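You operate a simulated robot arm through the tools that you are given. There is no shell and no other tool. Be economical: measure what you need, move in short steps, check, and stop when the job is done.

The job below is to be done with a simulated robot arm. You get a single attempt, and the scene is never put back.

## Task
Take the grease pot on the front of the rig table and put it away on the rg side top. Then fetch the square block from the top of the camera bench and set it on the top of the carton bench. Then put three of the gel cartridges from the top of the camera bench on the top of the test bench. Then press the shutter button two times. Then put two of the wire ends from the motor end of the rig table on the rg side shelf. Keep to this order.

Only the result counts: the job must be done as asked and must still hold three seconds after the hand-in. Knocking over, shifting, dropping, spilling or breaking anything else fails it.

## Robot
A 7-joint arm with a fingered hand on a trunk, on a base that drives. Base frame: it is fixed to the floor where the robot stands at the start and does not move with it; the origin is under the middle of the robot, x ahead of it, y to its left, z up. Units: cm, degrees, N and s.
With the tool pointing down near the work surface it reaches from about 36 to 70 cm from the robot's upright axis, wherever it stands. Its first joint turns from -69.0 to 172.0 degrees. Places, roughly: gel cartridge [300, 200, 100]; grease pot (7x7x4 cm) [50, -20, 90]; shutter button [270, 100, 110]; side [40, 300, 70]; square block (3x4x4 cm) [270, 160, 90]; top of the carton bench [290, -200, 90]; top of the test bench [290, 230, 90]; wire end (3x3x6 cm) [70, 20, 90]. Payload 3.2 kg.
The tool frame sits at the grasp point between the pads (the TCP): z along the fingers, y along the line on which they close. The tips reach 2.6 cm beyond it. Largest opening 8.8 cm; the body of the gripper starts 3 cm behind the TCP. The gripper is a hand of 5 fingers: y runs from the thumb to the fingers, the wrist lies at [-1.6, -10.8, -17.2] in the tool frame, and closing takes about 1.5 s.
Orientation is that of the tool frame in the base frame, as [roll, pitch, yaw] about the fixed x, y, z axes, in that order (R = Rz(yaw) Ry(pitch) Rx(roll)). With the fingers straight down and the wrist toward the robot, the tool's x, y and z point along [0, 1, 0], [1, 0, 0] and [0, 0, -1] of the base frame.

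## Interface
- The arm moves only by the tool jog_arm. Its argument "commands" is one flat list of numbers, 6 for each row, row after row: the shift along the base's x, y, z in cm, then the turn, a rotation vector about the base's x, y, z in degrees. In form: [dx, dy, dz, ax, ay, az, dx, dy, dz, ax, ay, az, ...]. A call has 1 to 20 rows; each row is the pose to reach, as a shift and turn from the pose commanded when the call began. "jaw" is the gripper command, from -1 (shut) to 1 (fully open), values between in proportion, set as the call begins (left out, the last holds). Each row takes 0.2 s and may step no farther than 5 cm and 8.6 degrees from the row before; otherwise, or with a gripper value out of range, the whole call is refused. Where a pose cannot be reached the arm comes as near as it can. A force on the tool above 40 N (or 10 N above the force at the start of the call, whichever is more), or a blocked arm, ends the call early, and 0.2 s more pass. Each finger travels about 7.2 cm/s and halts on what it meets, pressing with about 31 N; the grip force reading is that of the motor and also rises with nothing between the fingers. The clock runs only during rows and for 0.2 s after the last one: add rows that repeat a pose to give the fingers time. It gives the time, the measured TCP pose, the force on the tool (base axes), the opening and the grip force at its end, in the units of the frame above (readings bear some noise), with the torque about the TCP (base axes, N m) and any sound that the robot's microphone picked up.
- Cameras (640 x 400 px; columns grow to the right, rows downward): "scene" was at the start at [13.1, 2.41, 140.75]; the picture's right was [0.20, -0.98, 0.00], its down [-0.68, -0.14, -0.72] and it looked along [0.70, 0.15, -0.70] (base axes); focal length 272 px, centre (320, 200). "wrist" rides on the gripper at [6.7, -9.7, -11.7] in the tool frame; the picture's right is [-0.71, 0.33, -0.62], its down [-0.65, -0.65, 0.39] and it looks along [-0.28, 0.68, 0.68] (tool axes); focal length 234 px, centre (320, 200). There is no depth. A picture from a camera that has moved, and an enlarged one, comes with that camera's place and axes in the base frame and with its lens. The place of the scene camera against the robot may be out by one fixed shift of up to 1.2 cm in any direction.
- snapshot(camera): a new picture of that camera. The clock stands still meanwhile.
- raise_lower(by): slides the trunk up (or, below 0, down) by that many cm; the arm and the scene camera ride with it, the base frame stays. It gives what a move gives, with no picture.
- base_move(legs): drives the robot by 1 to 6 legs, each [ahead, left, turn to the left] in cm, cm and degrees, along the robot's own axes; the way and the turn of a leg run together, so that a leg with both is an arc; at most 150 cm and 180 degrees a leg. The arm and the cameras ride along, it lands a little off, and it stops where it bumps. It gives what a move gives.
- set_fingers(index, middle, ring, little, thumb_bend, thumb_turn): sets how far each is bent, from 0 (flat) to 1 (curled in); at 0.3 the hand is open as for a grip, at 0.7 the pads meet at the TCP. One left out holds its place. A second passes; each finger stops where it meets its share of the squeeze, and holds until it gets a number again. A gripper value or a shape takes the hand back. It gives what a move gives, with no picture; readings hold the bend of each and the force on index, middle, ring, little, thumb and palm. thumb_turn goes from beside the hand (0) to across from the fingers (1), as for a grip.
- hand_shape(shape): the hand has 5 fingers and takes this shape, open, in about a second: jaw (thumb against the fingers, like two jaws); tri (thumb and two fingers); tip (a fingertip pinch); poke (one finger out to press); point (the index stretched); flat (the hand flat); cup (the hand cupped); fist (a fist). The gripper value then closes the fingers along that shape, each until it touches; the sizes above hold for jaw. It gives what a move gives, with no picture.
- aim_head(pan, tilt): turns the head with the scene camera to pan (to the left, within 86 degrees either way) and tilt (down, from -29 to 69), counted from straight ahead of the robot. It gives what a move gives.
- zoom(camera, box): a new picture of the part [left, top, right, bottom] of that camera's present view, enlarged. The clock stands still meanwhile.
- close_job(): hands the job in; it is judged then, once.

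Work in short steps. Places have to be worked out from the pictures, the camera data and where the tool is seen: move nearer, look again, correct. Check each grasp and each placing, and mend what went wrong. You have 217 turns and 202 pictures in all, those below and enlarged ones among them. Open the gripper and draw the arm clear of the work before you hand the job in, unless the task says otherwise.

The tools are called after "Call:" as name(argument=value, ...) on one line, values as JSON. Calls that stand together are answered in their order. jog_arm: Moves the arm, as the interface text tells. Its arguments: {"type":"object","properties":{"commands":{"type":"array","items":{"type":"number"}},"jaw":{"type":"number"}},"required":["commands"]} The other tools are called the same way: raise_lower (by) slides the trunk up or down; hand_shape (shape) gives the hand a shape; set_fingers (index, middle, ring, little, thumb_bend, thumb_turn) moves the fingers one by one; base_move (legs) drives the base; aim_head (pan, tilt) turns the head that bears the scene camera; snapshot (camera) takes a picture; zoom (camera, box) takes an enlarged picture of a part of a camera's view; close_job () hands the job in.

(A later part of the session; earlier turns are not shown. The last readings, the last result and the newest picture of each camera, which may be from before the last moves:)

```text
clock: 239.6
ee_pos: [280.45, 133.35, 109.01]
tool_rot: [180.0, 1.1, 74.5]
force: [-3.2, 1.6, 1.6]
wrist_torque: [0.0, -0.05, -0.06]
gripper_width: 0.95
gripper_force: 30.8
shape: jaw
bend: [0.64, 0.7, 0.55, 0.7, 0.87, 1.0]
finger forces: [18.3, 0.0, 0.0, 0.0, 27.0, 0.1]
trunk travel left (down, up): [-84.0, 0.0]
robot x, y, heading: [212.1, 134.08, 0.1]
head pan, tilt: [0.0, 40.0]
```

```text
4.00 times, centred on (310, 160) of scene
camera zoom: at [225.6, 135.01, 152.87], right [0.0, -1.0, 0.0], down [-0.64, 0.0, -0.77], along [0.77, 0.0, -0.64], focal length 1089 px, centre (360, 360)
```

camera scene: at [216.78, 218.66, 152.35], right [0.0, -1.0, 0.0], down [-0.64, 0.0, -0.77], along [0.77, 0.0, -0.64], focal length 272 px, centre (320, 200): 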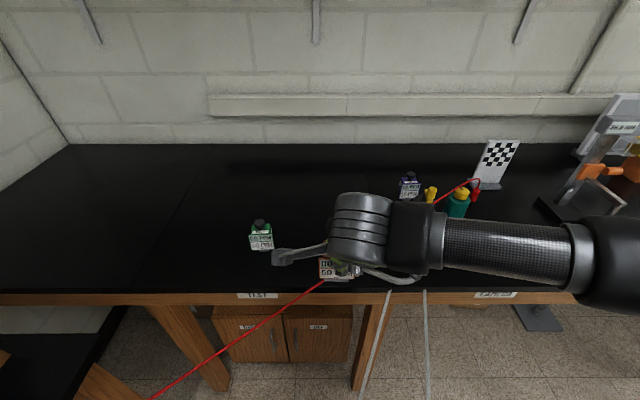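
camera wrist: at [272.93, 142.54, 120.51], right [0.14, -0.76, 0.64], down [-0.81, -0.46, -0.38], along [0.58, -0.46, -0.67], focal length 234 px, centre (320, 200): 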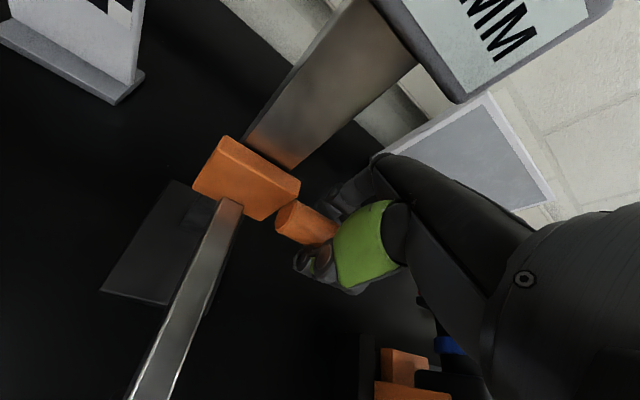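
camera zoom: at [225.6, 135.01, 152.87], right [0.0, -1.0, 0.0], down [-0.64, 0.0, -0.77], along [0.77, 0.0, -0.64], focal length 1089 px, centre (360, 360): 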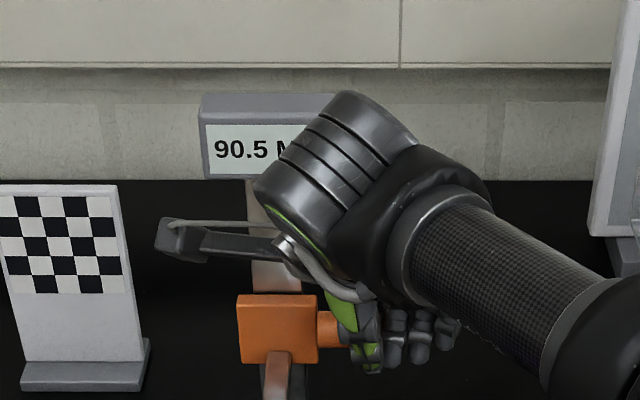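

Call:
jog_arm(commands=[0, 0, -0.05, 0, 0, 0, 0, 0, -0.05, 0, 0, 0])

Call:
zoom(camera="scene", box=[270, 110, 350, 210])

Call:
jog_arm(commands=[0, 0, 0, 0, 0, 0, 0, 0, 0, 0, 0, 0, 0, 0, 0, 0, 0, 0, 0, 0, 0, 0, 0, 0, 0, 0, 0, 0, 0, 0, 0, 0, 0, 0, 0, 0], jaw=1)

Call:
zoom(camera="scene", box=[270, 110, 350, 210])

```text
clock: 240.2
ee_pos: [280.3, 133.49, 108.86]
tool_rot: [-179.9, 1.1, 74.7]
force: [-3.4, 0.3, 1.2]
wrist_torque: [-0.02, -0.03, -0.03]
gripper_width: 0.95
gripper_force: 30.8
shape: jaw
bend: [0.64, 0.7, 0.55, 0.7, 0.87, 1.0]
finger forces: [18.2, 0.0, 0.1, 0.1, 27.2, 0.0]
trunk travel left (down, up): [-84.0, 0.0]
robot x, y, heading: [212.27, 134.04, 0.2]
head pan, tilt: [0.0, 40.0]
```

```text
4.00 times, centred on (310, 160) of scene
camera zoom: at [225.59, 135.0, 152.86], right [0.0, -1.0, 0.0], down [-0.64, 0.0, -0.77], along [0.77, 0.0, -0.64], focal length 1089 px, centre (360, 360)
```

zoom: 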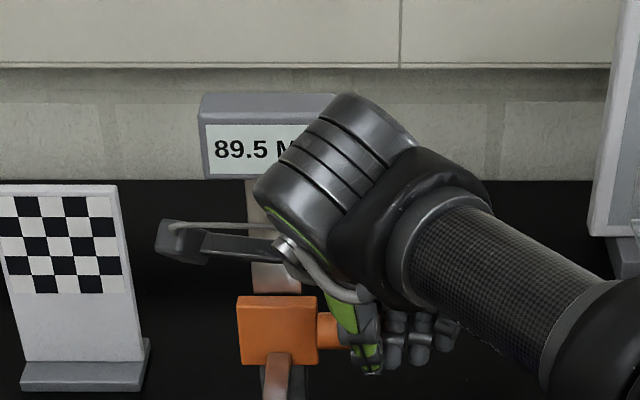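

```text
clock: 241.6
ee_pos: [280.46, 133.39, 108.82]
tool_rot: [-179.9, 1.1, 74.6]
force: [0.1, 0.7, 0.8]
wrist_torque: [-0.02, 0.02, -0.03]
gripper_width: 8.78
gripper_force: 0.1
shape: jaw
bend: [0.3, 0.3, 0.3, 0.3, 0.3, 0.97]
finger forces: [0.1, 0.0, 0.1, 0.0, 0.1, 0.0]
trunk travel left (down, up): [-84.0, 0.0]
robot x, y, heading: [212.3, 134.69, 0.3]
head pan, tilt: [0.0, 40.0]
```

```text
4.00 times, centred on (310, 160) of scene
camera zoom: at [225.75, 134.99, 152.85], right [0.0, -1.0, 0.0], down [-0.64, 0.0, -0.77], along [0.77, 0.0, -0.64], focal length 1089 px, centre (360, 360)
```

zoom: 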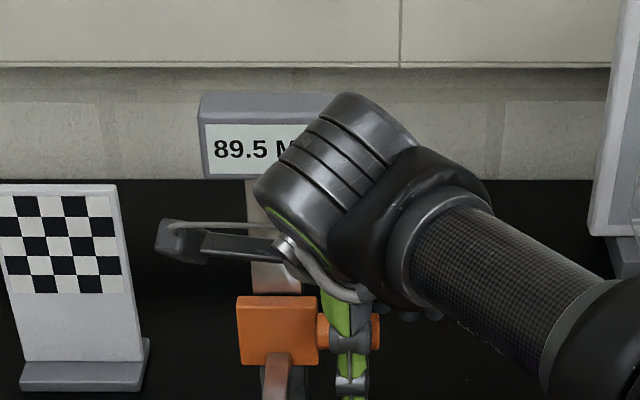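

Restored to 89.5 – near enough. Withdraw to the right and up, then back.

Call:
jog_arm(commands=[0, -1, 0.5, 0, 0, 0, 0, -2, 3, 0, 0, 0, 0, -2.5, 6, 0, 0, 0, -4, -3, 7, 0, 0, 2, -8, -3, 7, 0, 0, 4, -12, -3, 7, 0, 0, 6, -16, -3, 7, 0, 0, 8, -20, -3, 7, 0, 0, 10, -24, -3, 7, 0, 0, 12, -28, -3, 7, 0, 0, 14, -33, -3, 7, 0, 0, 15])

Call:
base_move(legs=[[-8, 0, 0], [0, -56, 0]])

Call:
snapshot(camera="scene")

Call:
snapshot(camera="wrist")

```text
clock: 244.0
ee_pos: [247.01, 130.53, 115.73]
tool_rot: [179.9, 1.1, 89.6]
force: [-0.5, -0.1, 0.3]
wrist_torque: [0.02, -0.02, 0.03]
gripper_width: 8.79
gripper_force: 0.1
shape: jaw
bend: [0.3, 0.3, 0.3, 0.3, 0.3, 0.97]
finger forces: [0.0, 0.1, 0.1, 0.1, 0.0, 0.0]
trunk travel left (down, up): [-84.0, 0.0]
robot x, y, heading: [212.45, 134.06, 0.4]
head pan, tilt: [0.0, 40.0]
```

```text
clock: 247.9
ee_pos: [239.77, 74.76, 115.88]
tool_rot: [-179.9, 1.1, 90.3]
force: [-0.6, -0.7, -0.2]
wrist_torque: [-0.01, -0.01, 0.02]
gripper_width: 8.79
gripper_force: 0.1
shape: jaw
bend: [0.3, 0.3, 0.3, 0.3, 0.3, 0.97]
finger forces: [0.1, 0.1, 0.0, 0.1, 0.0, 0.0]
trunk travel left (down, up): [-84.0, 0.0]
robot x, y, heading: [204.72, 78.14, 0.7]
head pan, tilt: [0.0, 40.0]
```

```text
64 pictures are left
camera scene: at [218.18, 78.96, 152.85], right [0.01, -1.0, 0.0], down [-0.64, -0.01, -0.77], along [0.77, 0.01, -0.64], focal length 272 px, centre (320, 200)
```

scene: 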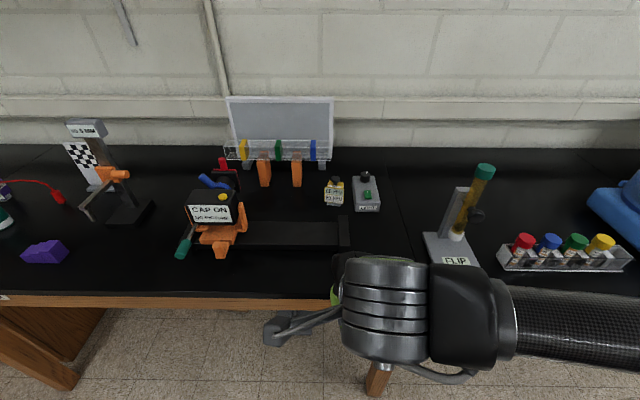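

```text
63 pictures are left
camera wrist: at [229.97, 81.47, 127.39], right [0.34, -0.69, 0.64], down [-0.65, -0.66, -0.38], along [0.68, -0.29, -0.67], focal length 234 px, centre (320, 200)
```

wrist: 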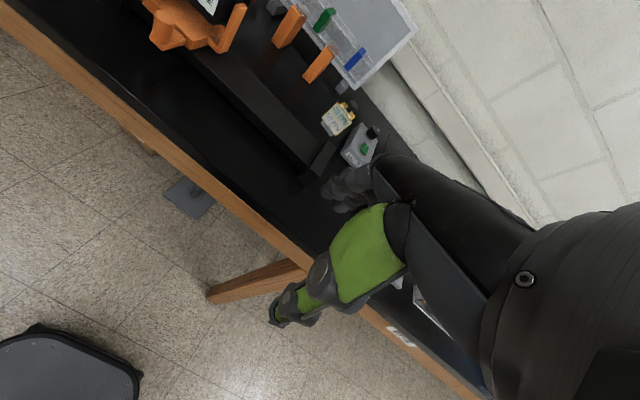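

Yellow cartridge at about (288, 74), with clearance to the LIGHT box. Move closer and above it.

Call:
base_move(legs=[[17, -3, -0.7]])

Call:
jog_arm(commands=[4, 0.3, 0, 0, 0, 0, 8, 0.6, 0, 0, 0, 0, 12, 0.9, 0, 0, 0, 0, 16, 1.2, 0, 0, 0, 0, 20, 1.5, 0, 0, 0, 0, 24, 1.8, 0, 0, 0, 0, 28, 2, 0, 0, 0, 0])

Call:
snapshot(camera="wrist")

Call:
snapshot(camera="scene")

```text
clock: 249.4
ee_pos: [256.49, 71.49, 115.91]
tool_rot: [180.0, 1.0, 89.6]
force: [-0.7, 0.1, 0.6]
wrist_torque: [-0.03, -0.04, 0.0]
gripper_width: 8.79
gripper_force: 0.1
shape: jaw
bend: [0.3, 0.3, 0.3, 0.3, 0.3, 0.97]
finger forces: [0.1, 0.0, 0.0, 0.0, 0.0, 0.0]
trunk travel left (down, up): [-84.0, 0.0]
robot x, y, heading: [221.28, 75.02, 0.4]
head pan, tilt: [0.0, 40.0]
```

```text
clock: 251.0
ee_pos: [284.79, 73.66, 115.49]
tool_rot: [-179.9, 1.0, 89.7]
force: [-0.6, 0.1, 0.1]
wrist_torque: [-0.02, 0.06, 0.0]
gripper_width: 8.8
gripper_force: 0.0
shape: jaw
bend: [0.3, 0.3, 0.3, 0.3, 0.3, 0.97]
finger forces: [0.0, 0.0, 0.1, 0.0, 0.0, 0.0]
trunk travel left (down, up): [-84.0, 0.0]
robot x, y, heading: [221.63, 74.69, 0.2]
head pan, tilt: [0.0, 40.0]
```

```text
62 pictures are left
camera wrist: at [275.02, 80.58, 127.05], right [0.33, -0.7, 0.64], down [-0.66, -0.65, -0.37], along [0.68, -0.3, -0.67], focal length 234 px, centre (320, 200)
```

wrist: 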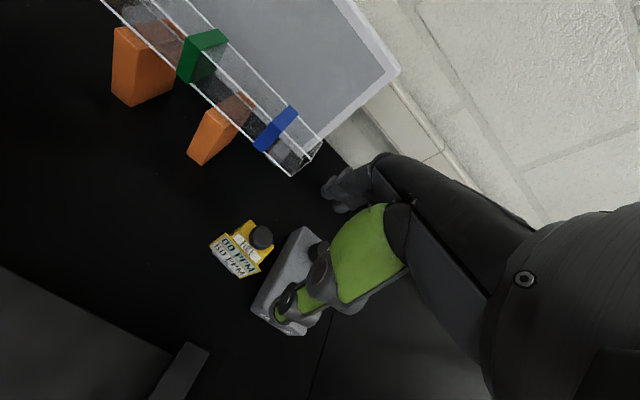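

```text
61 pictures are left
camera scene: at [235.34, 76.01, 152.82], right [0.0, -1.0, 0.0], down [-0.64, 0.0, -0.76], along [0.76, 0.0, -0.64], focal length 272 px, centre (320, 200)
```

scene: 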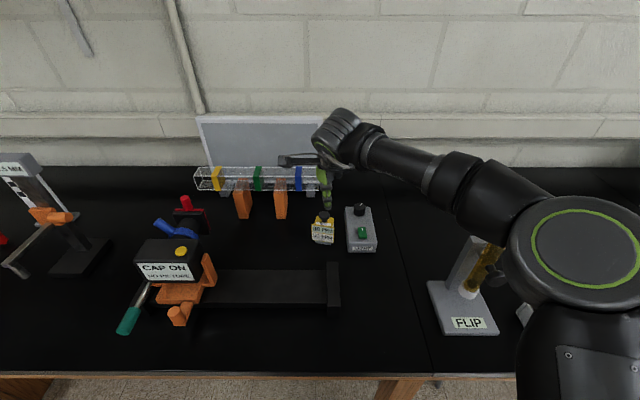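

Call:
zoom(camera="wrist", box=[180, 190, 340, 340])

```text
2.67 times, centred on (260, 265) of wrist
camera zoom: at [275.02, 80.58, 127.05], right [0.33, -0.7, 0.64], down [-0.66, -0.65, -0.37], along [0.68, -0.3, -0.67], focal length 624 px, centre (480, 27)
```

zoom: 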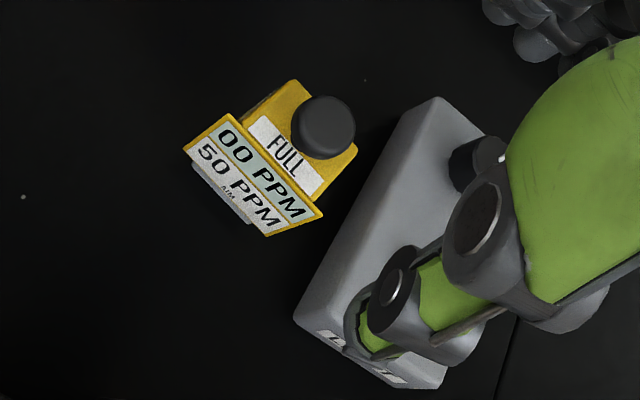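

Cartridge centre (289, 74.2), LIGHT box edge at y≈68. I curl the little finger out of the way, align with a slight +y offset and descend.

Call:
set_fingers(little=1.0, ring=0.3, middle=0.3, index=0.3, thumb_bend=0.3)

Call:
jog_arm(commands=[2, 0.7, 0, 0, 0, -2, 4.1, 1.3, 0, 0, 0, -4, 4.1, 1.3, -4, 0, 0, -4, 4.1, 1.3, -8, 0, 0, -4, 4.1, 1.3, -11, 0, 0, -4])

Call:
snapshot(camera="wrist")

Call:
zoom(camera="scene", box=[220, 90, 440, 270])

```text
clock: 252.0
ee_pos: [284.5, 73.62, 115.58]
tool_rot: [-179.8, 1.1, 89.6]
force: [0.4, 0.2, 0.2]
wrist_torque: [0.02, -0.03, 0.0]
gripper_width: 8.76
gripper_force: 0.1
shape: fingers
bend: [0.3, 0.3, 0.3, 1.0, 0.3, 0.97]
finger forces: [0.1, 0.0, 0.1, 0.1, 0.0, 0.1]
trunk travel left (down, up): [-84.0, 0.0]
robot x, y, heading: [221.3, 75.05, 0.3]
head pan, tilt: [0.0, 40.0]
```

```text
clock: 253.2
ee_pos: [288.84, 74.8, 104.72]
tool_rot: [-179.9, 1.1, 85.6]
force: [0.1, 0.2, 0.1]
wrist_torque: [-0.02, 0.0, -0.01]
gripper_width: 8.75
gripper_force: 0.0
shape: fingers
bend: [0.3, 0.3, 0.3, 1.0, 0.3, 0.97]
finger forces: [0.0, 0.1, 0.0, 0.0, 0.1, 0.0]
trunk travel left (down, up): [-84.0, 0.0]
robot x, y, heading: [221.72, 74.85, -0.1]
head pan, tilt: [0.0, 40.0]
```

```text
59 pictures are left
camera wrist: at [279.5, 82.28, 116.25], right [0.28, -0.72, 0.64], down [-0.7, -0.6, -0.38], along [0.66, -0.34, -0.67], focal length 234 px, centre (320, 200)
```

wrist: 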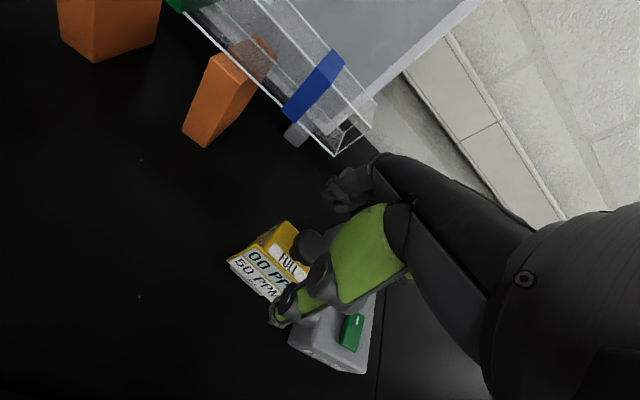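

```text
2.22 times, centred on (330, 180) of scene
camera zoom: at [235.1, 75.86, 152.85], right [0.0, -1.0, 0.0], down [-0.64, 0.0, -0.77], along [0.77, 0.0, -0.64], focal length 605 px, centre (298, 244)
```

zoom: 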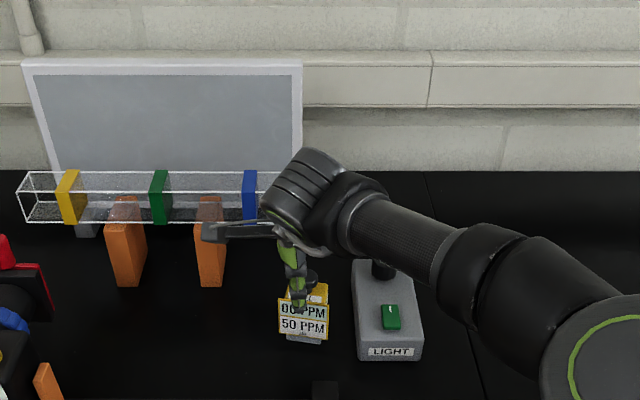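

Call:
jog_arm(commands=[0.2, 0, -2, 0, 0, 0, 0.2, 0, -4, 0, 0, 0, 0.2, 0, -6.1, 0, 0, 0, 0.2, 0, -6.1, 0, 0, 0])

Call:
zoom(camera="scene", box=[220, 90, 440, 270])

Call:
set_fingers(index=0.7, middle=0.7, thumb_bend=0.7)

```text
clock: 254.2
ee_pos: [288.85, 74.52, 98.62]
tool_rot: [-180.0, 1.1, 85.6]
force: [-0.5, 0.3, 0.5]
wrist_torque: [0.03, 0.0, -0.03]
gripper_width: 8.75
gripper_force: 0.1
shape: fingers
bend: [0.3, 0.3, 0.3, 1.0, 0.3, 0.97]
finger forces: [0.0, 0.0, 0.0, 0.0, 0.1, 0.1]
trunk travel left (down, up): [-84.0, 0.0]
robot x, y, heading: [221.33, 75.14, 0.2]
head pan, tilt: [0.0, 40.0]
```

```text
2.22 times, centred on (330, 180) of scene
camera zoom: at [235.05, 75.87, 152.85], right [0.0, -1.0, 0.0], down [-0.64, 0.0, -0.77], along [0.77, 0.0, -0.64], focal length 605 px, centre (298, 244)
```

zoom: 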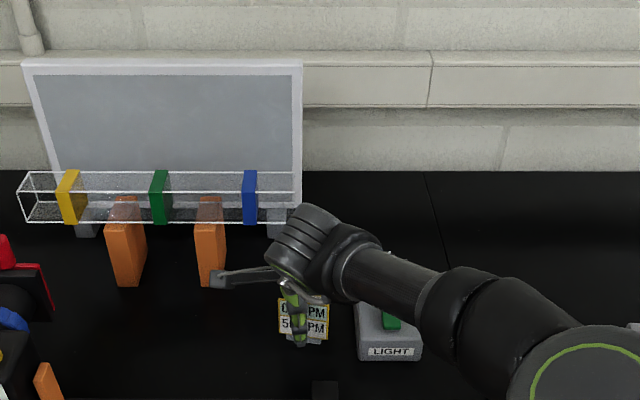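

```text
clock: 255.2
ee_pos: [288.95, 74.62, 98.62]
tool_rot: [-180.0, 1.2, 85.6]
force: [-0.1, -0.4, 0.1]
wrist_torque: [-0.03, 0.01, 0.02]
gripper_width: 4.02
gripper_force: 18.7
shape: fingers
bend: [0.56, 0.61, 0.3, 1.0, 0.55, 0.96]
finger forces: [11.8, 7.2, 0.0, 0.1, 19.2, 0.1]
trunk travel left (down, up): [-84.0, 0.0]
robot x, y, heading: [221.46, 74.86, 0.2]
head pan, tilt: [0.0, 40.0]
```

Gripped. Lift straight up and retract.

Call:
jog_arm(commands=[0, 0, 1, 0, 0, 0, 0, 0, 3, 0, 0, 0, 0, 0, 6, 0, 0, 0, 0, 0, 10, 0, 0, 0, 0, 0, 14, 0, 0, 0, -3, 0, 16, 0, 0, 0, -7, 0, 16, 0, 0, 0])

Call:
snapshot(camera="wrist")

Call:
snapshot(camera="scene")

```text
clock: 256.8
ee_pos: [282.14, 74.54, 115.16]
tool_rot: [-180.0, 1.1, 85.6]
force: [-0.6, 0.6, -0.4]
wrist_torque: [0.01, -0.01, 0.03]
gripper_width: 3.99
gripper_force: 18.9
shape: fingers
bend: [0.56, 0.61, 0.3, 1.0, 0.55, 0.96]
finger forces: [11.9, 6.9, 0.0, 0.0, 19.2, 0.0]
trunk travel left (down, up): [-84.0, 0.0]
robot x, y, heading: [221.61, 75.18, -0.1]
head pan, tilt: [0.0, 40.0]
```

```text
56 pictures are left
camera wrist: at [272.88, 81.97, 126.68], right [0.28, -0.72, 0.64], down [-0.7, -0.6, -0.38], along [0.66, -0.34, -0.67], focal length 234 px, centre (320, 200)
```

wrist: 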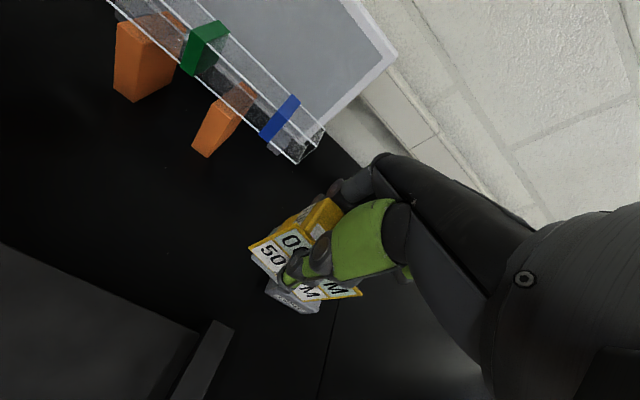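

```text
55 pictures are left
camera scene: at [234.88, 75.8, 152.87], right [0.0, -1.0, 0.0], down [-0.64, 0.0, -0.77], along [0.77, 0.0, -0.64], focal length 272 px, centre (320, 200)
```

scene: 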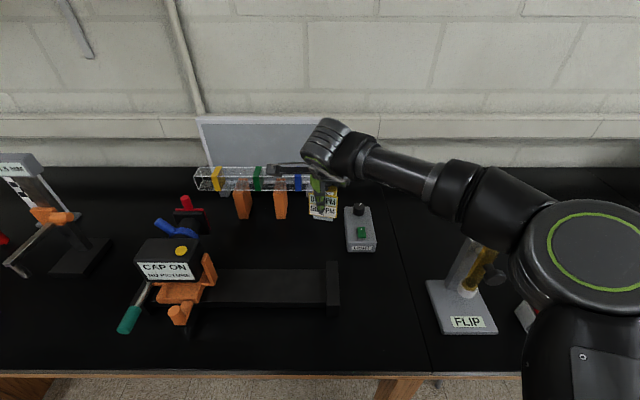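

Call:
jog_arm(commands=[-4, 0, 0, 0, 0, 0, -8, 0, 0, 0, 0, 0, -12, 0, 0, 0, 0, 0, -16, 0, 0, 0, 0, 0, -20, 0, 0, 0, 0, 0, -23, 0, 0, 0, 0, 0])

```text
clock: 258.2
ee_pos: [258.87, 74.65, 114.8]
tool_rot: [180.0, 1.1, 85.6]
force: [-0.1, 0.3, -0.9]
wrist_torque: [0.0, -0.01, 0.01]
gripper_width: 3.98
gripper_force: 19.0
shape: fingers
bend: [0.56, 0.61, 0.3, 1.0, 0.55, 0.96]
finger forces: [12.0, 6.8, 0.0, 0.0, 19.0, 0.1]
trunk travel left (down, up): [-84.0, 0.0]
robot x, y, heading: [221.16, 75.04, 0.2]
head pan, tilt: [0.0, 40.0]
```

Call:
base_move(legs=[[-18, 0, 0], [0, 131, 0]])

Call:
snapshot(camera="wrist")

```text
clock: 265.8
ee_pos: [240.58, 203.84, 114.79]
tool_rot: [-179.8, 1.1, 85.9]
force: [0.4, 0.0, -1.1]
wrist_torque: [-0.01, 0.0, 0.0]
gripper_width: 3.98
gripper_force: 19.1
shape: fingers
bend: [0.56, 0.61, 0.3, 1.0, 0.55, 0.96]
finger forces: [12.0, 6.8, 0.0, 0.0, 19.1, 0.0]
trunk travel left (down, up): [-84.0, 0.0]
robot x, y, heading: [203.12, 204.04, 0.7]
head pan, tilt: [0.0, 40.0]
```

```text
54 pictures are left
camera wrist: at [231.36, 211.4, 126.31], right [0.28, -0.72, 0.64], down [-0.7, -0.61, -0.38], along [0.66, -0.34, -0.67], focal length 234 px, centre (320, 200)
```

wrist: 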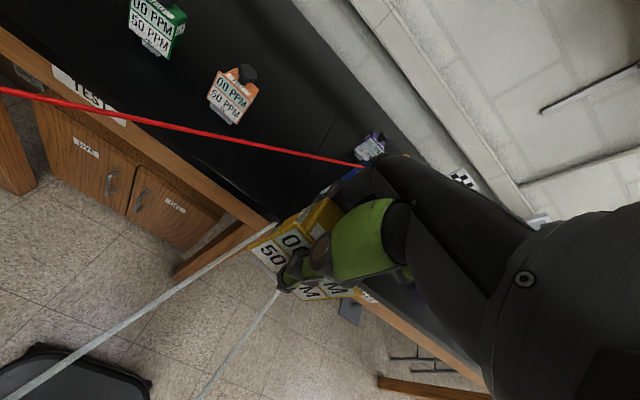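

Place the yellow one at about (266, 208.3), between the seam (y≈200.7) and the orange one.

Call:
jog_arm(commands=[4, 0.7, 0, 0, 0, 0, 8, 1.5, 0, 0, 0, 0, 12, 2.2, 0, 0, 0, 0, 16, 3, 0, 0, 0, 0, 20, 3.7, 0, 0, 0, 0, 25.4, 4.5, 0, 0, 0, 0])

```text
refused: row 6 steps farther than a row can; nothing moved
```

Call:
jog_arm(commands=[4.2, 0.7, 0, 0, 0, 0, 8.4, 1.5, 0, 0, 0, 0, 12.6, 2.2, 0, 0, 0, 0, 16.8, 3, 0, 0, 0, 0, 21, 3.7, 0, 0, 0, 0, 25.4, 4.5, 0, 0, 0, 0, 25.4, 4.5, -4, 0, 0, 0, 25.4, 4.5, -8, 0, 0, 0, 25.4, 4.5, -12, 0, 0, 0, 25.4, 4.5, -15, 0, 0, 0])

Call:
snapshot(camera="wrist")

```text
clock: 268.0
ee_pos: [266.39, 208.41, 99.73]
tool_rot: [-179.9, 1.2, 85.9]
force: [-1.3, 0.1, -0.9]
wrist_torque: [-0.01, -0.02, 0.03]
gripper_width: 3.98
gripper_force: 18.7
shape: fingers
bend: [0.56, 0.61, 0.3, 1.0, 0.55, 0.96]
finger forces: [11.9, 6.9, 0.0, 0.1, 18.8, 0.1]
trunk travel left (down, up): [-84.0, 0.0]
robot x, y, heading: [203.22, 204.4, 0.5]
head pan, tilt: [0.0, 40.0]
```

```text
53 pictures are left
camera wrist: at [257.06, 215.77, 111.37], right [0.28, -0.72, 0.64], down [-0.7, -0.61, -0.38], along [0.66, -0.34, -0.67], focal length 234 px, centre (320, 200)
```

wrist: 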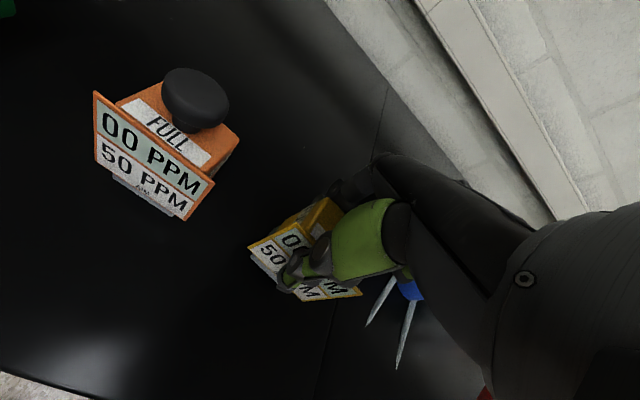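

Call:
jog_arm(commands=[0, 0, -0.4, 0, 0, 0, 0, 0, -0.8, 0, 0, 0, 0, 0, -1.1, 0, 0, 0, 0, 0, -1.3, 0, 0, 0])

```text
clock: 269.0
ee_pos: [266.12, 208.53, 98.5]
tool_rot: [180.0, 1.0, 85.9]
force: [1.8, 0.7, 3.4]
wrist_torque: [0.0, 0.01, -0.01]
gripper_width: 3.98
gripper_force: 19.3
shape: fingers
bend: [0.56, 0.61, 0.3, 1.0, 0.55, 0.96]
finger forces: [12.6, 7.4, 0.1, 0.1, 19.1, 0.1]
trunk travel left (down, up): [-84.0, 0.0]
robot x, y, heading: [202.81, 204.17, 0.3]
head pan, tilt: [0.0, 40.0]
```

Contact. Open the fingers and lift.

Call:
set_fingers(index=0.3, middle=0.3, thumb_bend=0.3)

Call:
jog_arm(commands=[0, 0, 2, 0, 0, 0, 0, 0, 5, 0, 0, 0, 0, 0, 9, 0, 0, 0, 0, 0, 13, 0, 0, 0, -4, 0, 16, 0, 0, 0, -8, 0, 16, 0, 0, 0, -12, 0, 16, 0, 0, 0, -16, 0, 16, 0, 0, 0, -20, 0, 16, 0, 0, 0, -24, 0, 16, 0, 0, 0])

Call:
snapshot(camera="wrist")

```text
clock: 270.0
ee_pos: [266.16, 208.49, 98.35]
tool_rot: [-179.9, 1.1, 86.0]
force: [0.4, -0.5, 0.1]
wrist_torque: [-0.01, -0.03, 0.01]
gripper_width: 8.75
gripper_force: 0.1
shape: fingers
bend: [0.3, 0.3, 0.3, 1.0, 0.3, 0.97]
finger forces: [0.0, 0.1, 0.0, 0.0, 0.0, 0.0]
trunk travel left (down, up): [-84.0, 0.0]
robot x, y, heading: [202.81, 203.98, 0.7]
head pan, tilt: [0.0, 40.0]
```

```text
clock: 272.2
ee_pos: [241.85, 208.21, 114.54]
tool_rot: [-180.0, 1.1, 85.9]
force: [0.8, 0.0, 0.0]
wrist_torque: [0.0, -0.01, 0.0]
gripper_width: 8.75
gripper_force: 0.1
shape: fingers
bend: [0.3, 0.3, 0.3, 1.0, 0.3, 0.97]
finger forces: [0.0, 0.0, 0.1, 0.1, 0.1, 0.0]
trunk travel left (down, up): [-84.0, 0.0]
robot x, y, heading: [203.1, 204.37, 0.4]
head pan, tilt: [0.0, 40.0]
```

```text
52 pictures are left
camera wrist: at [232.52, 215.75, 126.18], right [0.28, -0.72, 0.64], down [-0.7, -0.61, -0.38], along [0.66, -0.34, -0.67], focal length 234 px, centre (320, 200)
```

wrist: 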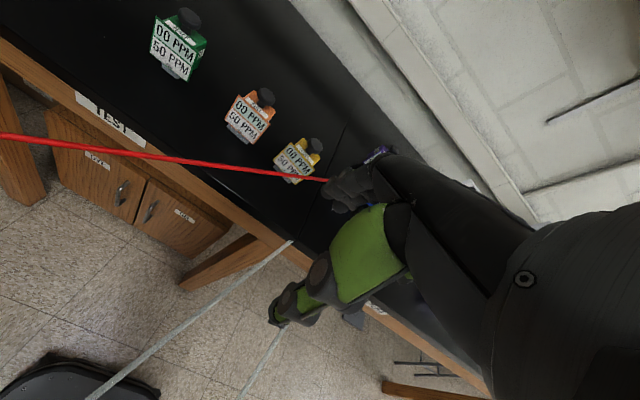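

All three cartridges stand on the test bench. Now the shutter: button estimated at (269.8, 103.0, 110.1). Shape the hand to poke and drive there.

Call:
hand_shape(shape="poke")

Call:
base_move(legs=[[0, -101, -0.5]])

Call:
snapshot(camera="wrist")

Call:
snapshot(camera="scene")

```text
clock: 273.1
ee_pos: [242.01, 208.29, 114.51]
tool_rot: [-180.0, 1.0, 85.8]
force: [-0.2, -0.2, -0.1]
wrist_torque: [0.02, 0.0, 0.01]
gripper_width: 0.0
gripper_force: 0.1
shape: poke
bend: [0.7, 0.7, 0.99, 0.99, 0.0, 1.0]
finger forces: [0.0, 0.1, 0.1, 0.0, 0.1, 0.0]
trunk travel left (down, up): [-84.0, 0.0]
robot x, y, heading: [203.23, 204.14, 0.6]
head pan, tilt: [0.0, 40.0]
```

```text
clock: 278.3
ee_pos: [241.11, 105.24, 114.54]
tool_rot: [180.0, 1.1, 83.9]
force: [0.2, -0.1, -0.5]
wrist_torque: [-0.01, -0.01, -0.03]
gripper_width: 0.02
gripper_force: 0.0
shape: poke
bend: [0.7, 0.7, 0.99, 0.99, 0.0, 1.0]
finger forces: [0.0, 0.0, 0.1, 0.0, 0.0, 0.1]
trunk travel left (down, up): [-84.0, 0.0]
robot x, y, heading: [202.03, 102.71, -1.8]
head pan, tilt: [0.0, 40.0]
```

```text
51 pictures are left
camera wrist: at [232.22, 113.09, 126.15], right [0.26, -0.73, 0.64], down [-0.72, -0.58, -0.38], along [0.64, -0.36, -0.67], focal length 234 px, centre (320, 200)
```

wrist: 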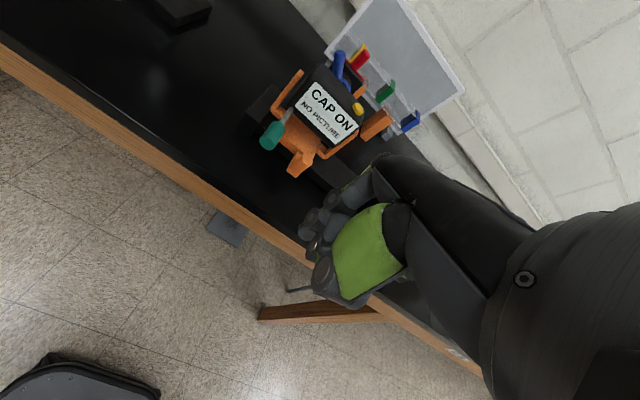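

```text
50 pictures are left
camera scene: at [215.67, 103.04, 152.85], right [-0.03, -1.0, 0.0], down [-0.64, 0.02, -0.77], along [0.77, -0.02, -0.64], focal length 272 px, centre (320, 200)
```

scene: 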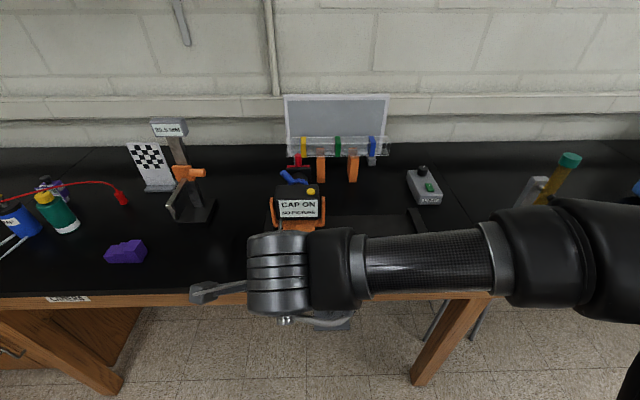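

Call:
jog_arm(commands=[3, -0.3, 2, 0, 0, 1, 7, -0.6, 4, 0, 0, 2, 11, -0.9, 4.5, 0, 0, 3, 15, -1.2, 4.5, 0, 0, 4, 19, -1.5, 4.5, 0, 0, 5, 23, -1.7, 4.5, 0, 0, 6, 26, -1.9, 4.5, 0, 0, 6])

Call:
snapshot(camera="wrist")

Call:
zoom(camera="scene", box=[230, 110, 390, 260])

```text
clock: 279.9
ee_pos: [267.03, 103.52, 119.58]
tool_rot: [-179.9, 1.1, 90.1]
force: [0.6, -0.4, -0.2]
wrist_torque: [0.0, -0.02, -0.01]
gripper_width: 0.0
gripper_force: 0.1
shape: poke
bend: [0.7, 0.7, 0.99, 0.99, 0.0, 1.0]
finger forces: [0.0, 0.0, 0.0, 0.0, 0.1, 0.0]
trunk travel left (down, up): [-84.0, 0.0]
robot x, y, heading: [202.32, 102.6, -1.9]
head pan, tilt: [0.0, 40.0]
```

```text
49 pictures are left
camera wrist: at [257.36, 110.26, 131.13], right [0.33, -0.7, 0.64], down [-0.66, -0.66, -0.37], along [0.68, -0.29, -0.67], focal length 234 px, centre (320, 200)
```

wrist: 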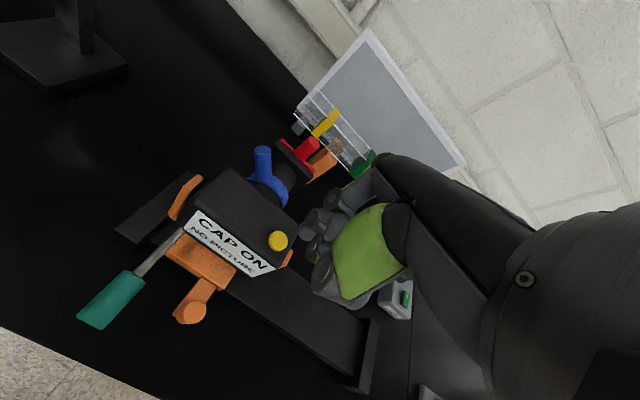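

```text
2.67 times, centred on (310, 185) of scene
camera zoom: at [215.83, 103.11, 152.84], right [-0.03, -1.0, 0.0], down [-0.64, 0.02, -0.77], along [0.77, -0.02, -0.64], focal length 726 px, centre (347, 240)
```

zoom: 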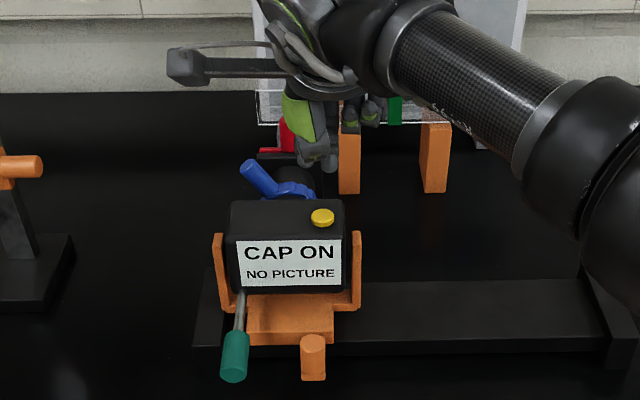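

Call:
jog_arm(commands=[1.5, -0.2, -1, 0, 0, 0, 2.9, -0.2, -2.5, 0, 0, 0, 2.9, -0.2, -4.5, 0, 0, 0, 2.9, -0.2, -6, 0, 0, 0])

Call:
zoom(camera="scene", box=[270, 130, 350, 230])

Call:
zoom(camera="wrist", box=[200, 130, 400, 310])

```text
clock: 280.9
ee_pos: [270.13, 103.03, 113.2]
tool_rot: [180.0, 1.1, 89.9]
force: [-1.1, 0.6, -0.2]
wrist_torque: [-0.03, 0.0, -0.02]
gripper_width: 0.0
gripper_force: 0.0
shape: poke
bend: [0.7, 0.7, 0.99, 0.99, 0.0, 1.0]
finger forces: [0.0, 0.1, 0.0, 0.1, 0.0, 0.0]
trunk travel left (down, up): [-84.0, 0.0]
robot x, y, heading: [202.21, 102.92, -1.6]
head pan, tilt: [0.0, 40.0]
```

```text
4.00 times, centred on (310, 180) of scene
camera zoom: at [215.75, 103.01, 152.85], right [-0.03, -1.0, 0.0], down [-0.64, 0.02, -0.77], along [0.77, -0.02, -0.64], focal length 1089 px, centre (360, 280)
```

zoom: 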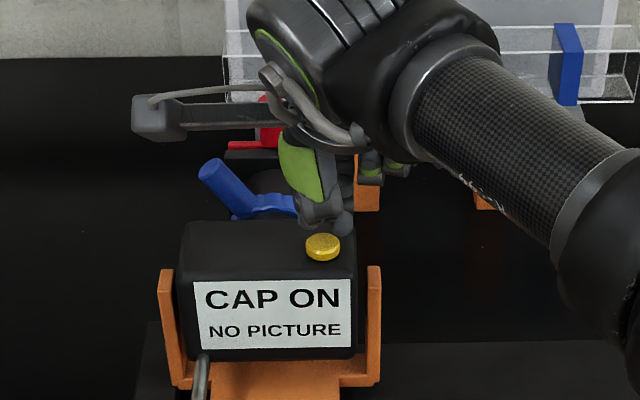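

```text
2.22 times, centred on (300, 220) of wrist
camera zoom: at [260.4, 109.81, 124.7], right [0.33, -0.7, 0.64], down [-0.66, -0.66, -0.38], along [0.68, -0.29, -0.67], focal length 520 px, centre (364, 156)
```

zoom: 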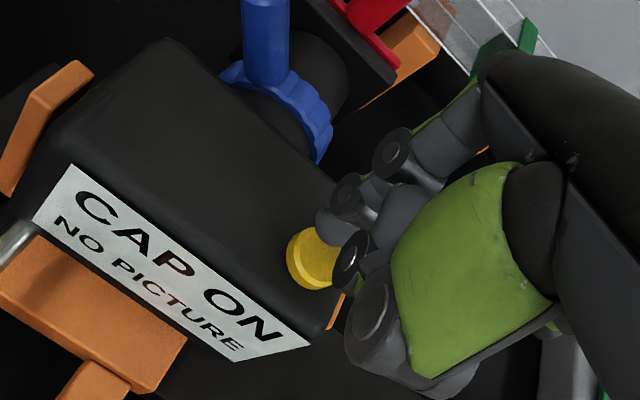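

Call:
jog_arm(commands=[0, 0.5, -0.3, 0, 0, 0, 0, 0.5, -0.6, 0, 0, 0, 0, 0.5, -0.9, 0, 0, 0])

Call:
zoom(camera="scene", box=[290, 160, 340, 210])

```text
clock: 281.7
ee_pos: [270.05, 103.62, 112.32]
tool_rot: [179.9, 1.1, 89.9]
force: [0.7, 0.2, 2.5]
wrist_torque: [-0.02, -0.03, 0.0]
gripper_width: 0.06
gripper_force: 0.1
shape: poke
bend: [0.7, 0.7, 0.99, 0.99, 0.0, 1.0]
finger forces: [0.0, 2.4, 0.0, 0.1, 0.0, 0.1]
trunk travel left (down, up): [-84.0, 0.0]
robot x, y, heading: [202.27, 102.62, -1.4]
head pan, tilt: [0.0, 40.0]
heard: click
```

```text
8.00 times, centred on (315, 185) of scene
camera zoom: at [215.64, 103.03, 152.86], right [-0.03, -1.0, 0.0], down [-0.64, 0.02, -0.77], along [0.77, -0.02, -0.64], focal length 2178 px, centre (360, 320)
```

zoom: 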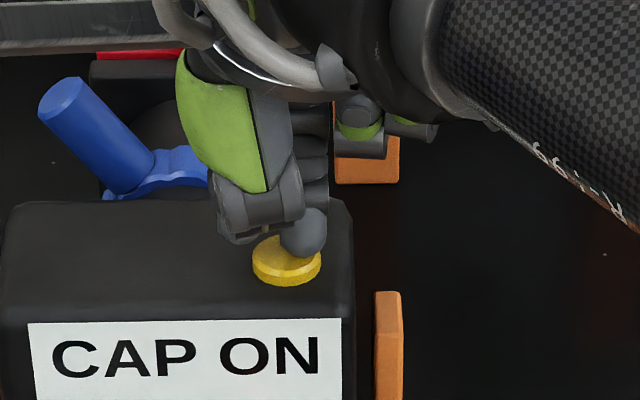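

Click heard: one press. Rise 1.5 cm to release, then press once more the same way.

Call:
jog_arm(commands=[0, 0, 0.5, 0, 0, 0, 0, 0, 1.2, 0, 0, 0, 0, 0, 1.5, 0, 0, 0, 0, 0, 1.5, 0, 0, 0])

Call:
jog_arm(commands=[0, 0, -0.5, 0, 0, 0, 0, 0, -0.9, 0, 0, 0, 0, 0, -1.2, 0, 0, 0, 0, 0, -1.5, 0, 0, 0])

```text
clock: 282.7
ee_pos: [269.9, 103.78, 113.8]
tool_rot: [-179.9, 1.1, 89.9]
force: [-0.3, 0.6, 0.7]
wrist_torque: [-0.01, -0.01, 0.03]
gripper_width: 0.01
gripper_force: 0.0
shape: poke
bend: [0.7, 0.7, 0.99, 0.99, 0.0, 1.0]
finger forces: [0.0, 0.1, 0.0, 0.0, 0.0, 0.0]
trunk travel left (down, up): [-84.0, 0.0]
robot x, y, heading: [201.91, 102.4, -1.8]
head pan, tilt: [0.0, 40.0]
```

```text
clock: 283.7
ee_pos: [269.91, 103.6, 112.15]
tool_rot: [-180.0, 1.1, 89.9]
force: [0.2, -0.1, 3.7]
wrist_torque: [-0.05, -0.05, 0.02]
gripper_width: 0.03
gripper_force: 0.1
shape: poke
bend: [0.7, 0.7, 0.99, 0.99, 0.0, 1.0]
finger forces: [0.0, 2.8, 0.0, 0.0, 0.0, 0.0]
trunk travel left (down, up): [-84.0, 0.0]
robot x, y, heading: [202.26, 102.45, -1.7]
head pan, tilt: [0.0, 40.0]
heard: click
```

Second click. Withdraw upward and back.

Call:
jog_arm(commands=[0, 0, 3, 0, 0, 0, 0, 0, 6, 0, 0, 0, -3, 0, 8, 0, 0, 0, -7, 0, 8, 0, 0, 0, -11, 0, 8, 0, 0, 0, -15, 0, 8, 0, 0, 0, -19, 0, 8, 0, 0, 0, -23, 0, 8, 0, 0, 0, -27, 0, 8, 0, 0, 0])

Call:
hand_shape(shape="jaw")

Call:
snapshot(camera="scene")

```text
clock: 285.7
ee_pos: [242.83, 103.85, 120.39]
tool_rot: [-180.0, 1.1, 89.8]
force: [0.1, -0.9, 0.3]
wrist_torque: [-0.03, -0.04, 0.0]
gripper_width: 0.01
gripper_force: 0.1
shape: poke
bend: [0.7, 0.7, 0.99, 0.99, 0.0, 1.0]
finger forces: [0.1, 0.0, 0.1, 0.0, 0.0, 0.0]
trunk travel left (down, up): [-84.0, 0.0]
robot x, y, heading: [202.15, 102.55, -1.5]
head pan, tilt: [0.0, 40.0]
```

```text
clock: 286.6
ee_pos: [242.88, 103.87, 120.38]
tool_rot: [-179.9, 1.1, 89.9]
force: [0.0, 1.0, -0.1]
wrist_torque: [0.03, 0.0, -0.01]
gripper_width: 8.78
gripper_force: 0.1
shape: jaw
bend: [0.3, 0.3, 0.3, 0.3, 0.3, 0.97]
finger forces: [0.0, 0.0, 0.1, 0.1, 0.0, 0.0]
trunk travel left (down, up): [-84.0, 0.0]
robot x, y, heading: [202.34, 102.54, -1.7]
head pan, tilt: [0.0, 40.0]
```

```text
44 pictures are left
camera scene: at [215.67, 103.02, 152.85], right [-0.03, -1.0, 0.0], down [-0.64, 0.02, -0.77], along [0.77, -0.02, -0.64], focal length 272 px, centre (320, 200)
```

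scene: 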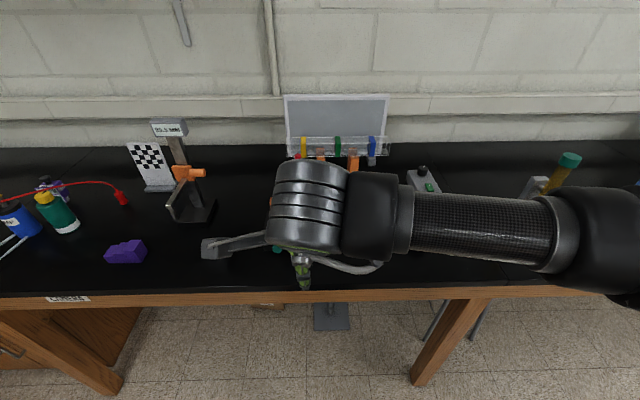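

Drive the long way round (left, back, right) to the front of the rig table.

Call:
base_move(legs=[[-8, 0, 1.7], [0, 78, 0], [-150, 0, 0], [-76, 0, 0]])

Call:
base_move(legs=[[0, -150, 0], [0, -22, 0], [30, 0, 0]])

Call:
aim_head(pan=20, tilt=45)

Call:
snapshot(camera="scene")

Call:
snapshot(camera="wrist")

```text
clock: 302.0
ee_pos: [12.07, 183.34, 120.36]
tool_rot: [-179.9, 1.1, 90.4]
force: [-0.6, -0.4, -0.6]
wrist_torque: [0.01, -0.01, 0.03]
gripper_width: 8.8
gripper_force: 0.1
shape: jaw
bend: [0.3, 0.3, 0.3, 0.3, 0.3, 0.97]
finger forces: [0.0, 0.0, 0.0, 0.0, 0.0, 0.0]
trunk travel left (down, up): [-84.0, 0.0]
robot x, y, heading: [-28.96, 181.69, -0.8]
head pan, tilt: [0.0, 40.0]
```

```text
clock: 312.6
ee_pos: [33.84, 3.31, 120.4]
tool_rot: [179.9, 1.1, 86.7]
force: [0.0, 0.5, -0.4]
wrist_torque: [-0.02, 0.0, -0.02]
gripper_width: 8.78
gripper_force: 0.0
shape: jaw
bend: [0.3, 0.3, 0.3, 0.3, 0.3, 0.97]
finger forces: [0.0, 0.1, 0.1, 0.0, 0.1, 0.1]
trunk travel left (down, up): [-84.0, 0.0]
robot x, y, heading: [-6.7, 4.16, -5.1]
head pan, tilt: [0.0, 40.0]
```

```text
clock: 313.4
ee_pos: [33.96, 3.18, 120.29]
tool_rot: [179.9, 1.1, 86.6]
force: [0.4, 0.3, -0.7]
wrist_torque: [0.0, -0.01, 0.0]
gripper_width: 8.79
gripper_force: 0.1
shape: jaw
bend: [0.3, 0.3, 0.3, 0.3, 0.3, 0.97]
finger forces: [0.1, 0.0, 0.0, 0.0, 0.0, 0.1]
trunk travel left (down, up): [-84.0, 0.0]
robot x, y, heading: [-6.77, 4.07, -4.5]
head pan, tilt: [20.0, 45.0]
```

```text
43 pictures are left
camera scene: at [6.04, 6.75, 152.13], right [0.26, -0.97, 0.0], down [-0.68, -0.18, -0.71], along [0.68, 0.18, -0.71], focal length 272 px, centre (320, 200)
```

scene: 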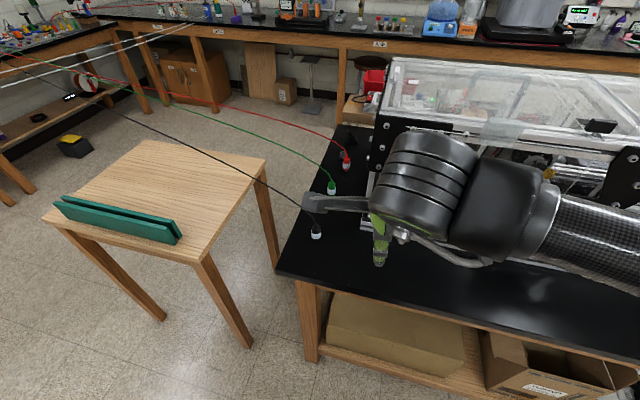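

```text
42 pictures are left
camera wrist: at [24.66, 10.56, 131.94], right [0.29, -0.71, 0.64], down [-0.69, -0.62, -0.38], along [0.66, -0.33, -0.67], focal length 234 px, centre (320, 200)
```

wrist: 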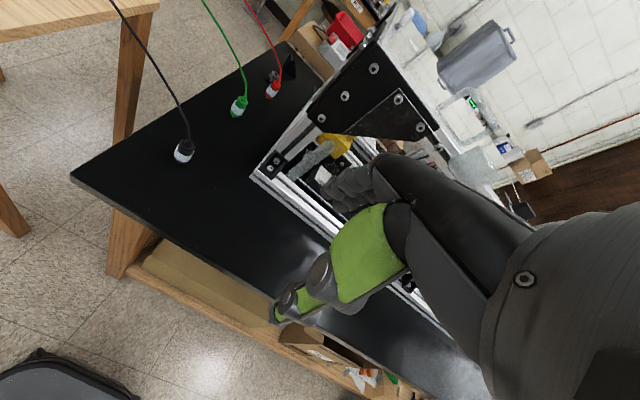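

Black wire end at about (51.1, 19.6), green at (69.1, 19.3). Square up, move nearer, and go for the black one first.

Call:
base_move(legs=[[9, 2, 4.8]])

Call:
jog_arm(commands=[1, 4, 0, 0, -1, 0, 2, 8, 0, 0, -1, 0, 3, 11, -3, 0, -1, 0, 3, 11, -7, 0, -1, 0, 3, 11, -10, 0, -1, 0])

Call:
snapshot(camera="wrist")

```text
clock: 314.5
ee_pos: [43.2, 8.01, 120.41]
tool_rot: [-180.0, 1.2, 91.2]
force: [-0.1, 0.0, -0.2]
wrist_torque: [0.01, -0.06, -0.01]
gripper_width: 8.76
gripper_force: 0.1
shape: jaw
bend: [0.3, 0.3, 0.3, 0.3, 0.3, 0.97]
finger forces: [0.0, 0.1, 0.1, 0.0, 0.0, 0.1]
trunk travel left (down, up): [-84.0, 0.0]
robot x, y, heading: [2.42, 6.24, -0.4]
head pan, tilt: [20.0, 45.0]
```

```text
clock: 315.7
ee_pos: [46.39, 18.73, 110.4]
tool_rot: [179.0, 1.2, 91.0]
force: [-0.7, 0.3, -0.5]
wrist_torque: [0.01, 0.0, -0.01]
gripper_width: 8.8
gripper_force: 0.1
shape: jaw
bend: [0.3, 0.3, 0.3, 0.3, 0.3, 0.97]
finger forces: [0.0, 0.1, 0.0, 0.1, 0.0, 0.0]
trunk travel left (down, up): [-84.0, 0.0]
robot x, y, heading: [2.32, 6.1, -0.7]
head pan, tilt: [20.0, 45.0]
```

```text
41 pictures are left
camera wrist: at [36.3, 25.43, 121.86], right [0.33, -0.69, 0.64], down [-0.64, -0.67, -0.39], along [0.7, -0.28, -0.66], focal length 234 px, centre (320, 200)
```

wrist: 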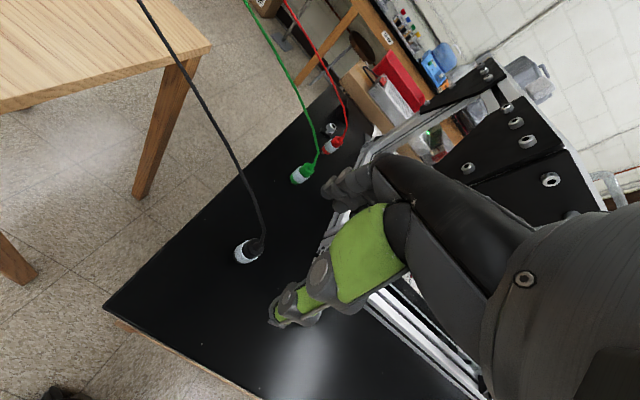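

Plug stands upright at (51, 18.8). Descend around it.

Call:
jog_arm(commands=[2, 0, -4, 0.5, 0, 0, 4.6, 0.1, -7, 1, 0, 0, 4.6, 0.1, -10, 1, 0, 0])

Call:
snapshot(camera="wrist")

```text
clock: 316.5
ee_pos: [50.73, 19.06, 100.26]
tool_rot: [179.0, 0.1, 91.1]
force: [0.5, -0.1, 0.7]
wrist_torque: [0.0, 0.02, 0.03]
gripper_width: 8.79
gripper_force: 0.0
shape: jaw
bend: [0.3, 0.3, 0.3, 0.3, 0.3, 0.97]
finger forces: [0.0, 0.1, 0.0, 0.0, 0.0, 0.0]
trunk travel left (down, up): [-84.0, 0.0]
robot x, y, heading: [2.57, 5.84, -0.4]
head pan, tilt: [20.0, 45.0]
```

```text
40 pictures are left
camera wrist: at [40.56, 25.58, 111.84], right [0.33, -0.7, 0.63], down [-0.63, -0.66, -0.4], along [0.7, -0.27, -0.67], focal length 234 px, centre (320, 200)
```

wrist: 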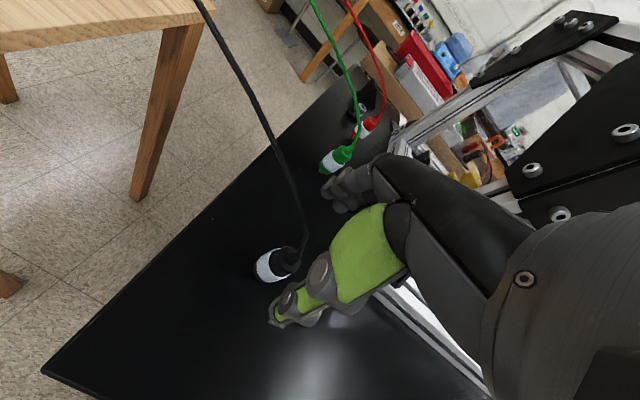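

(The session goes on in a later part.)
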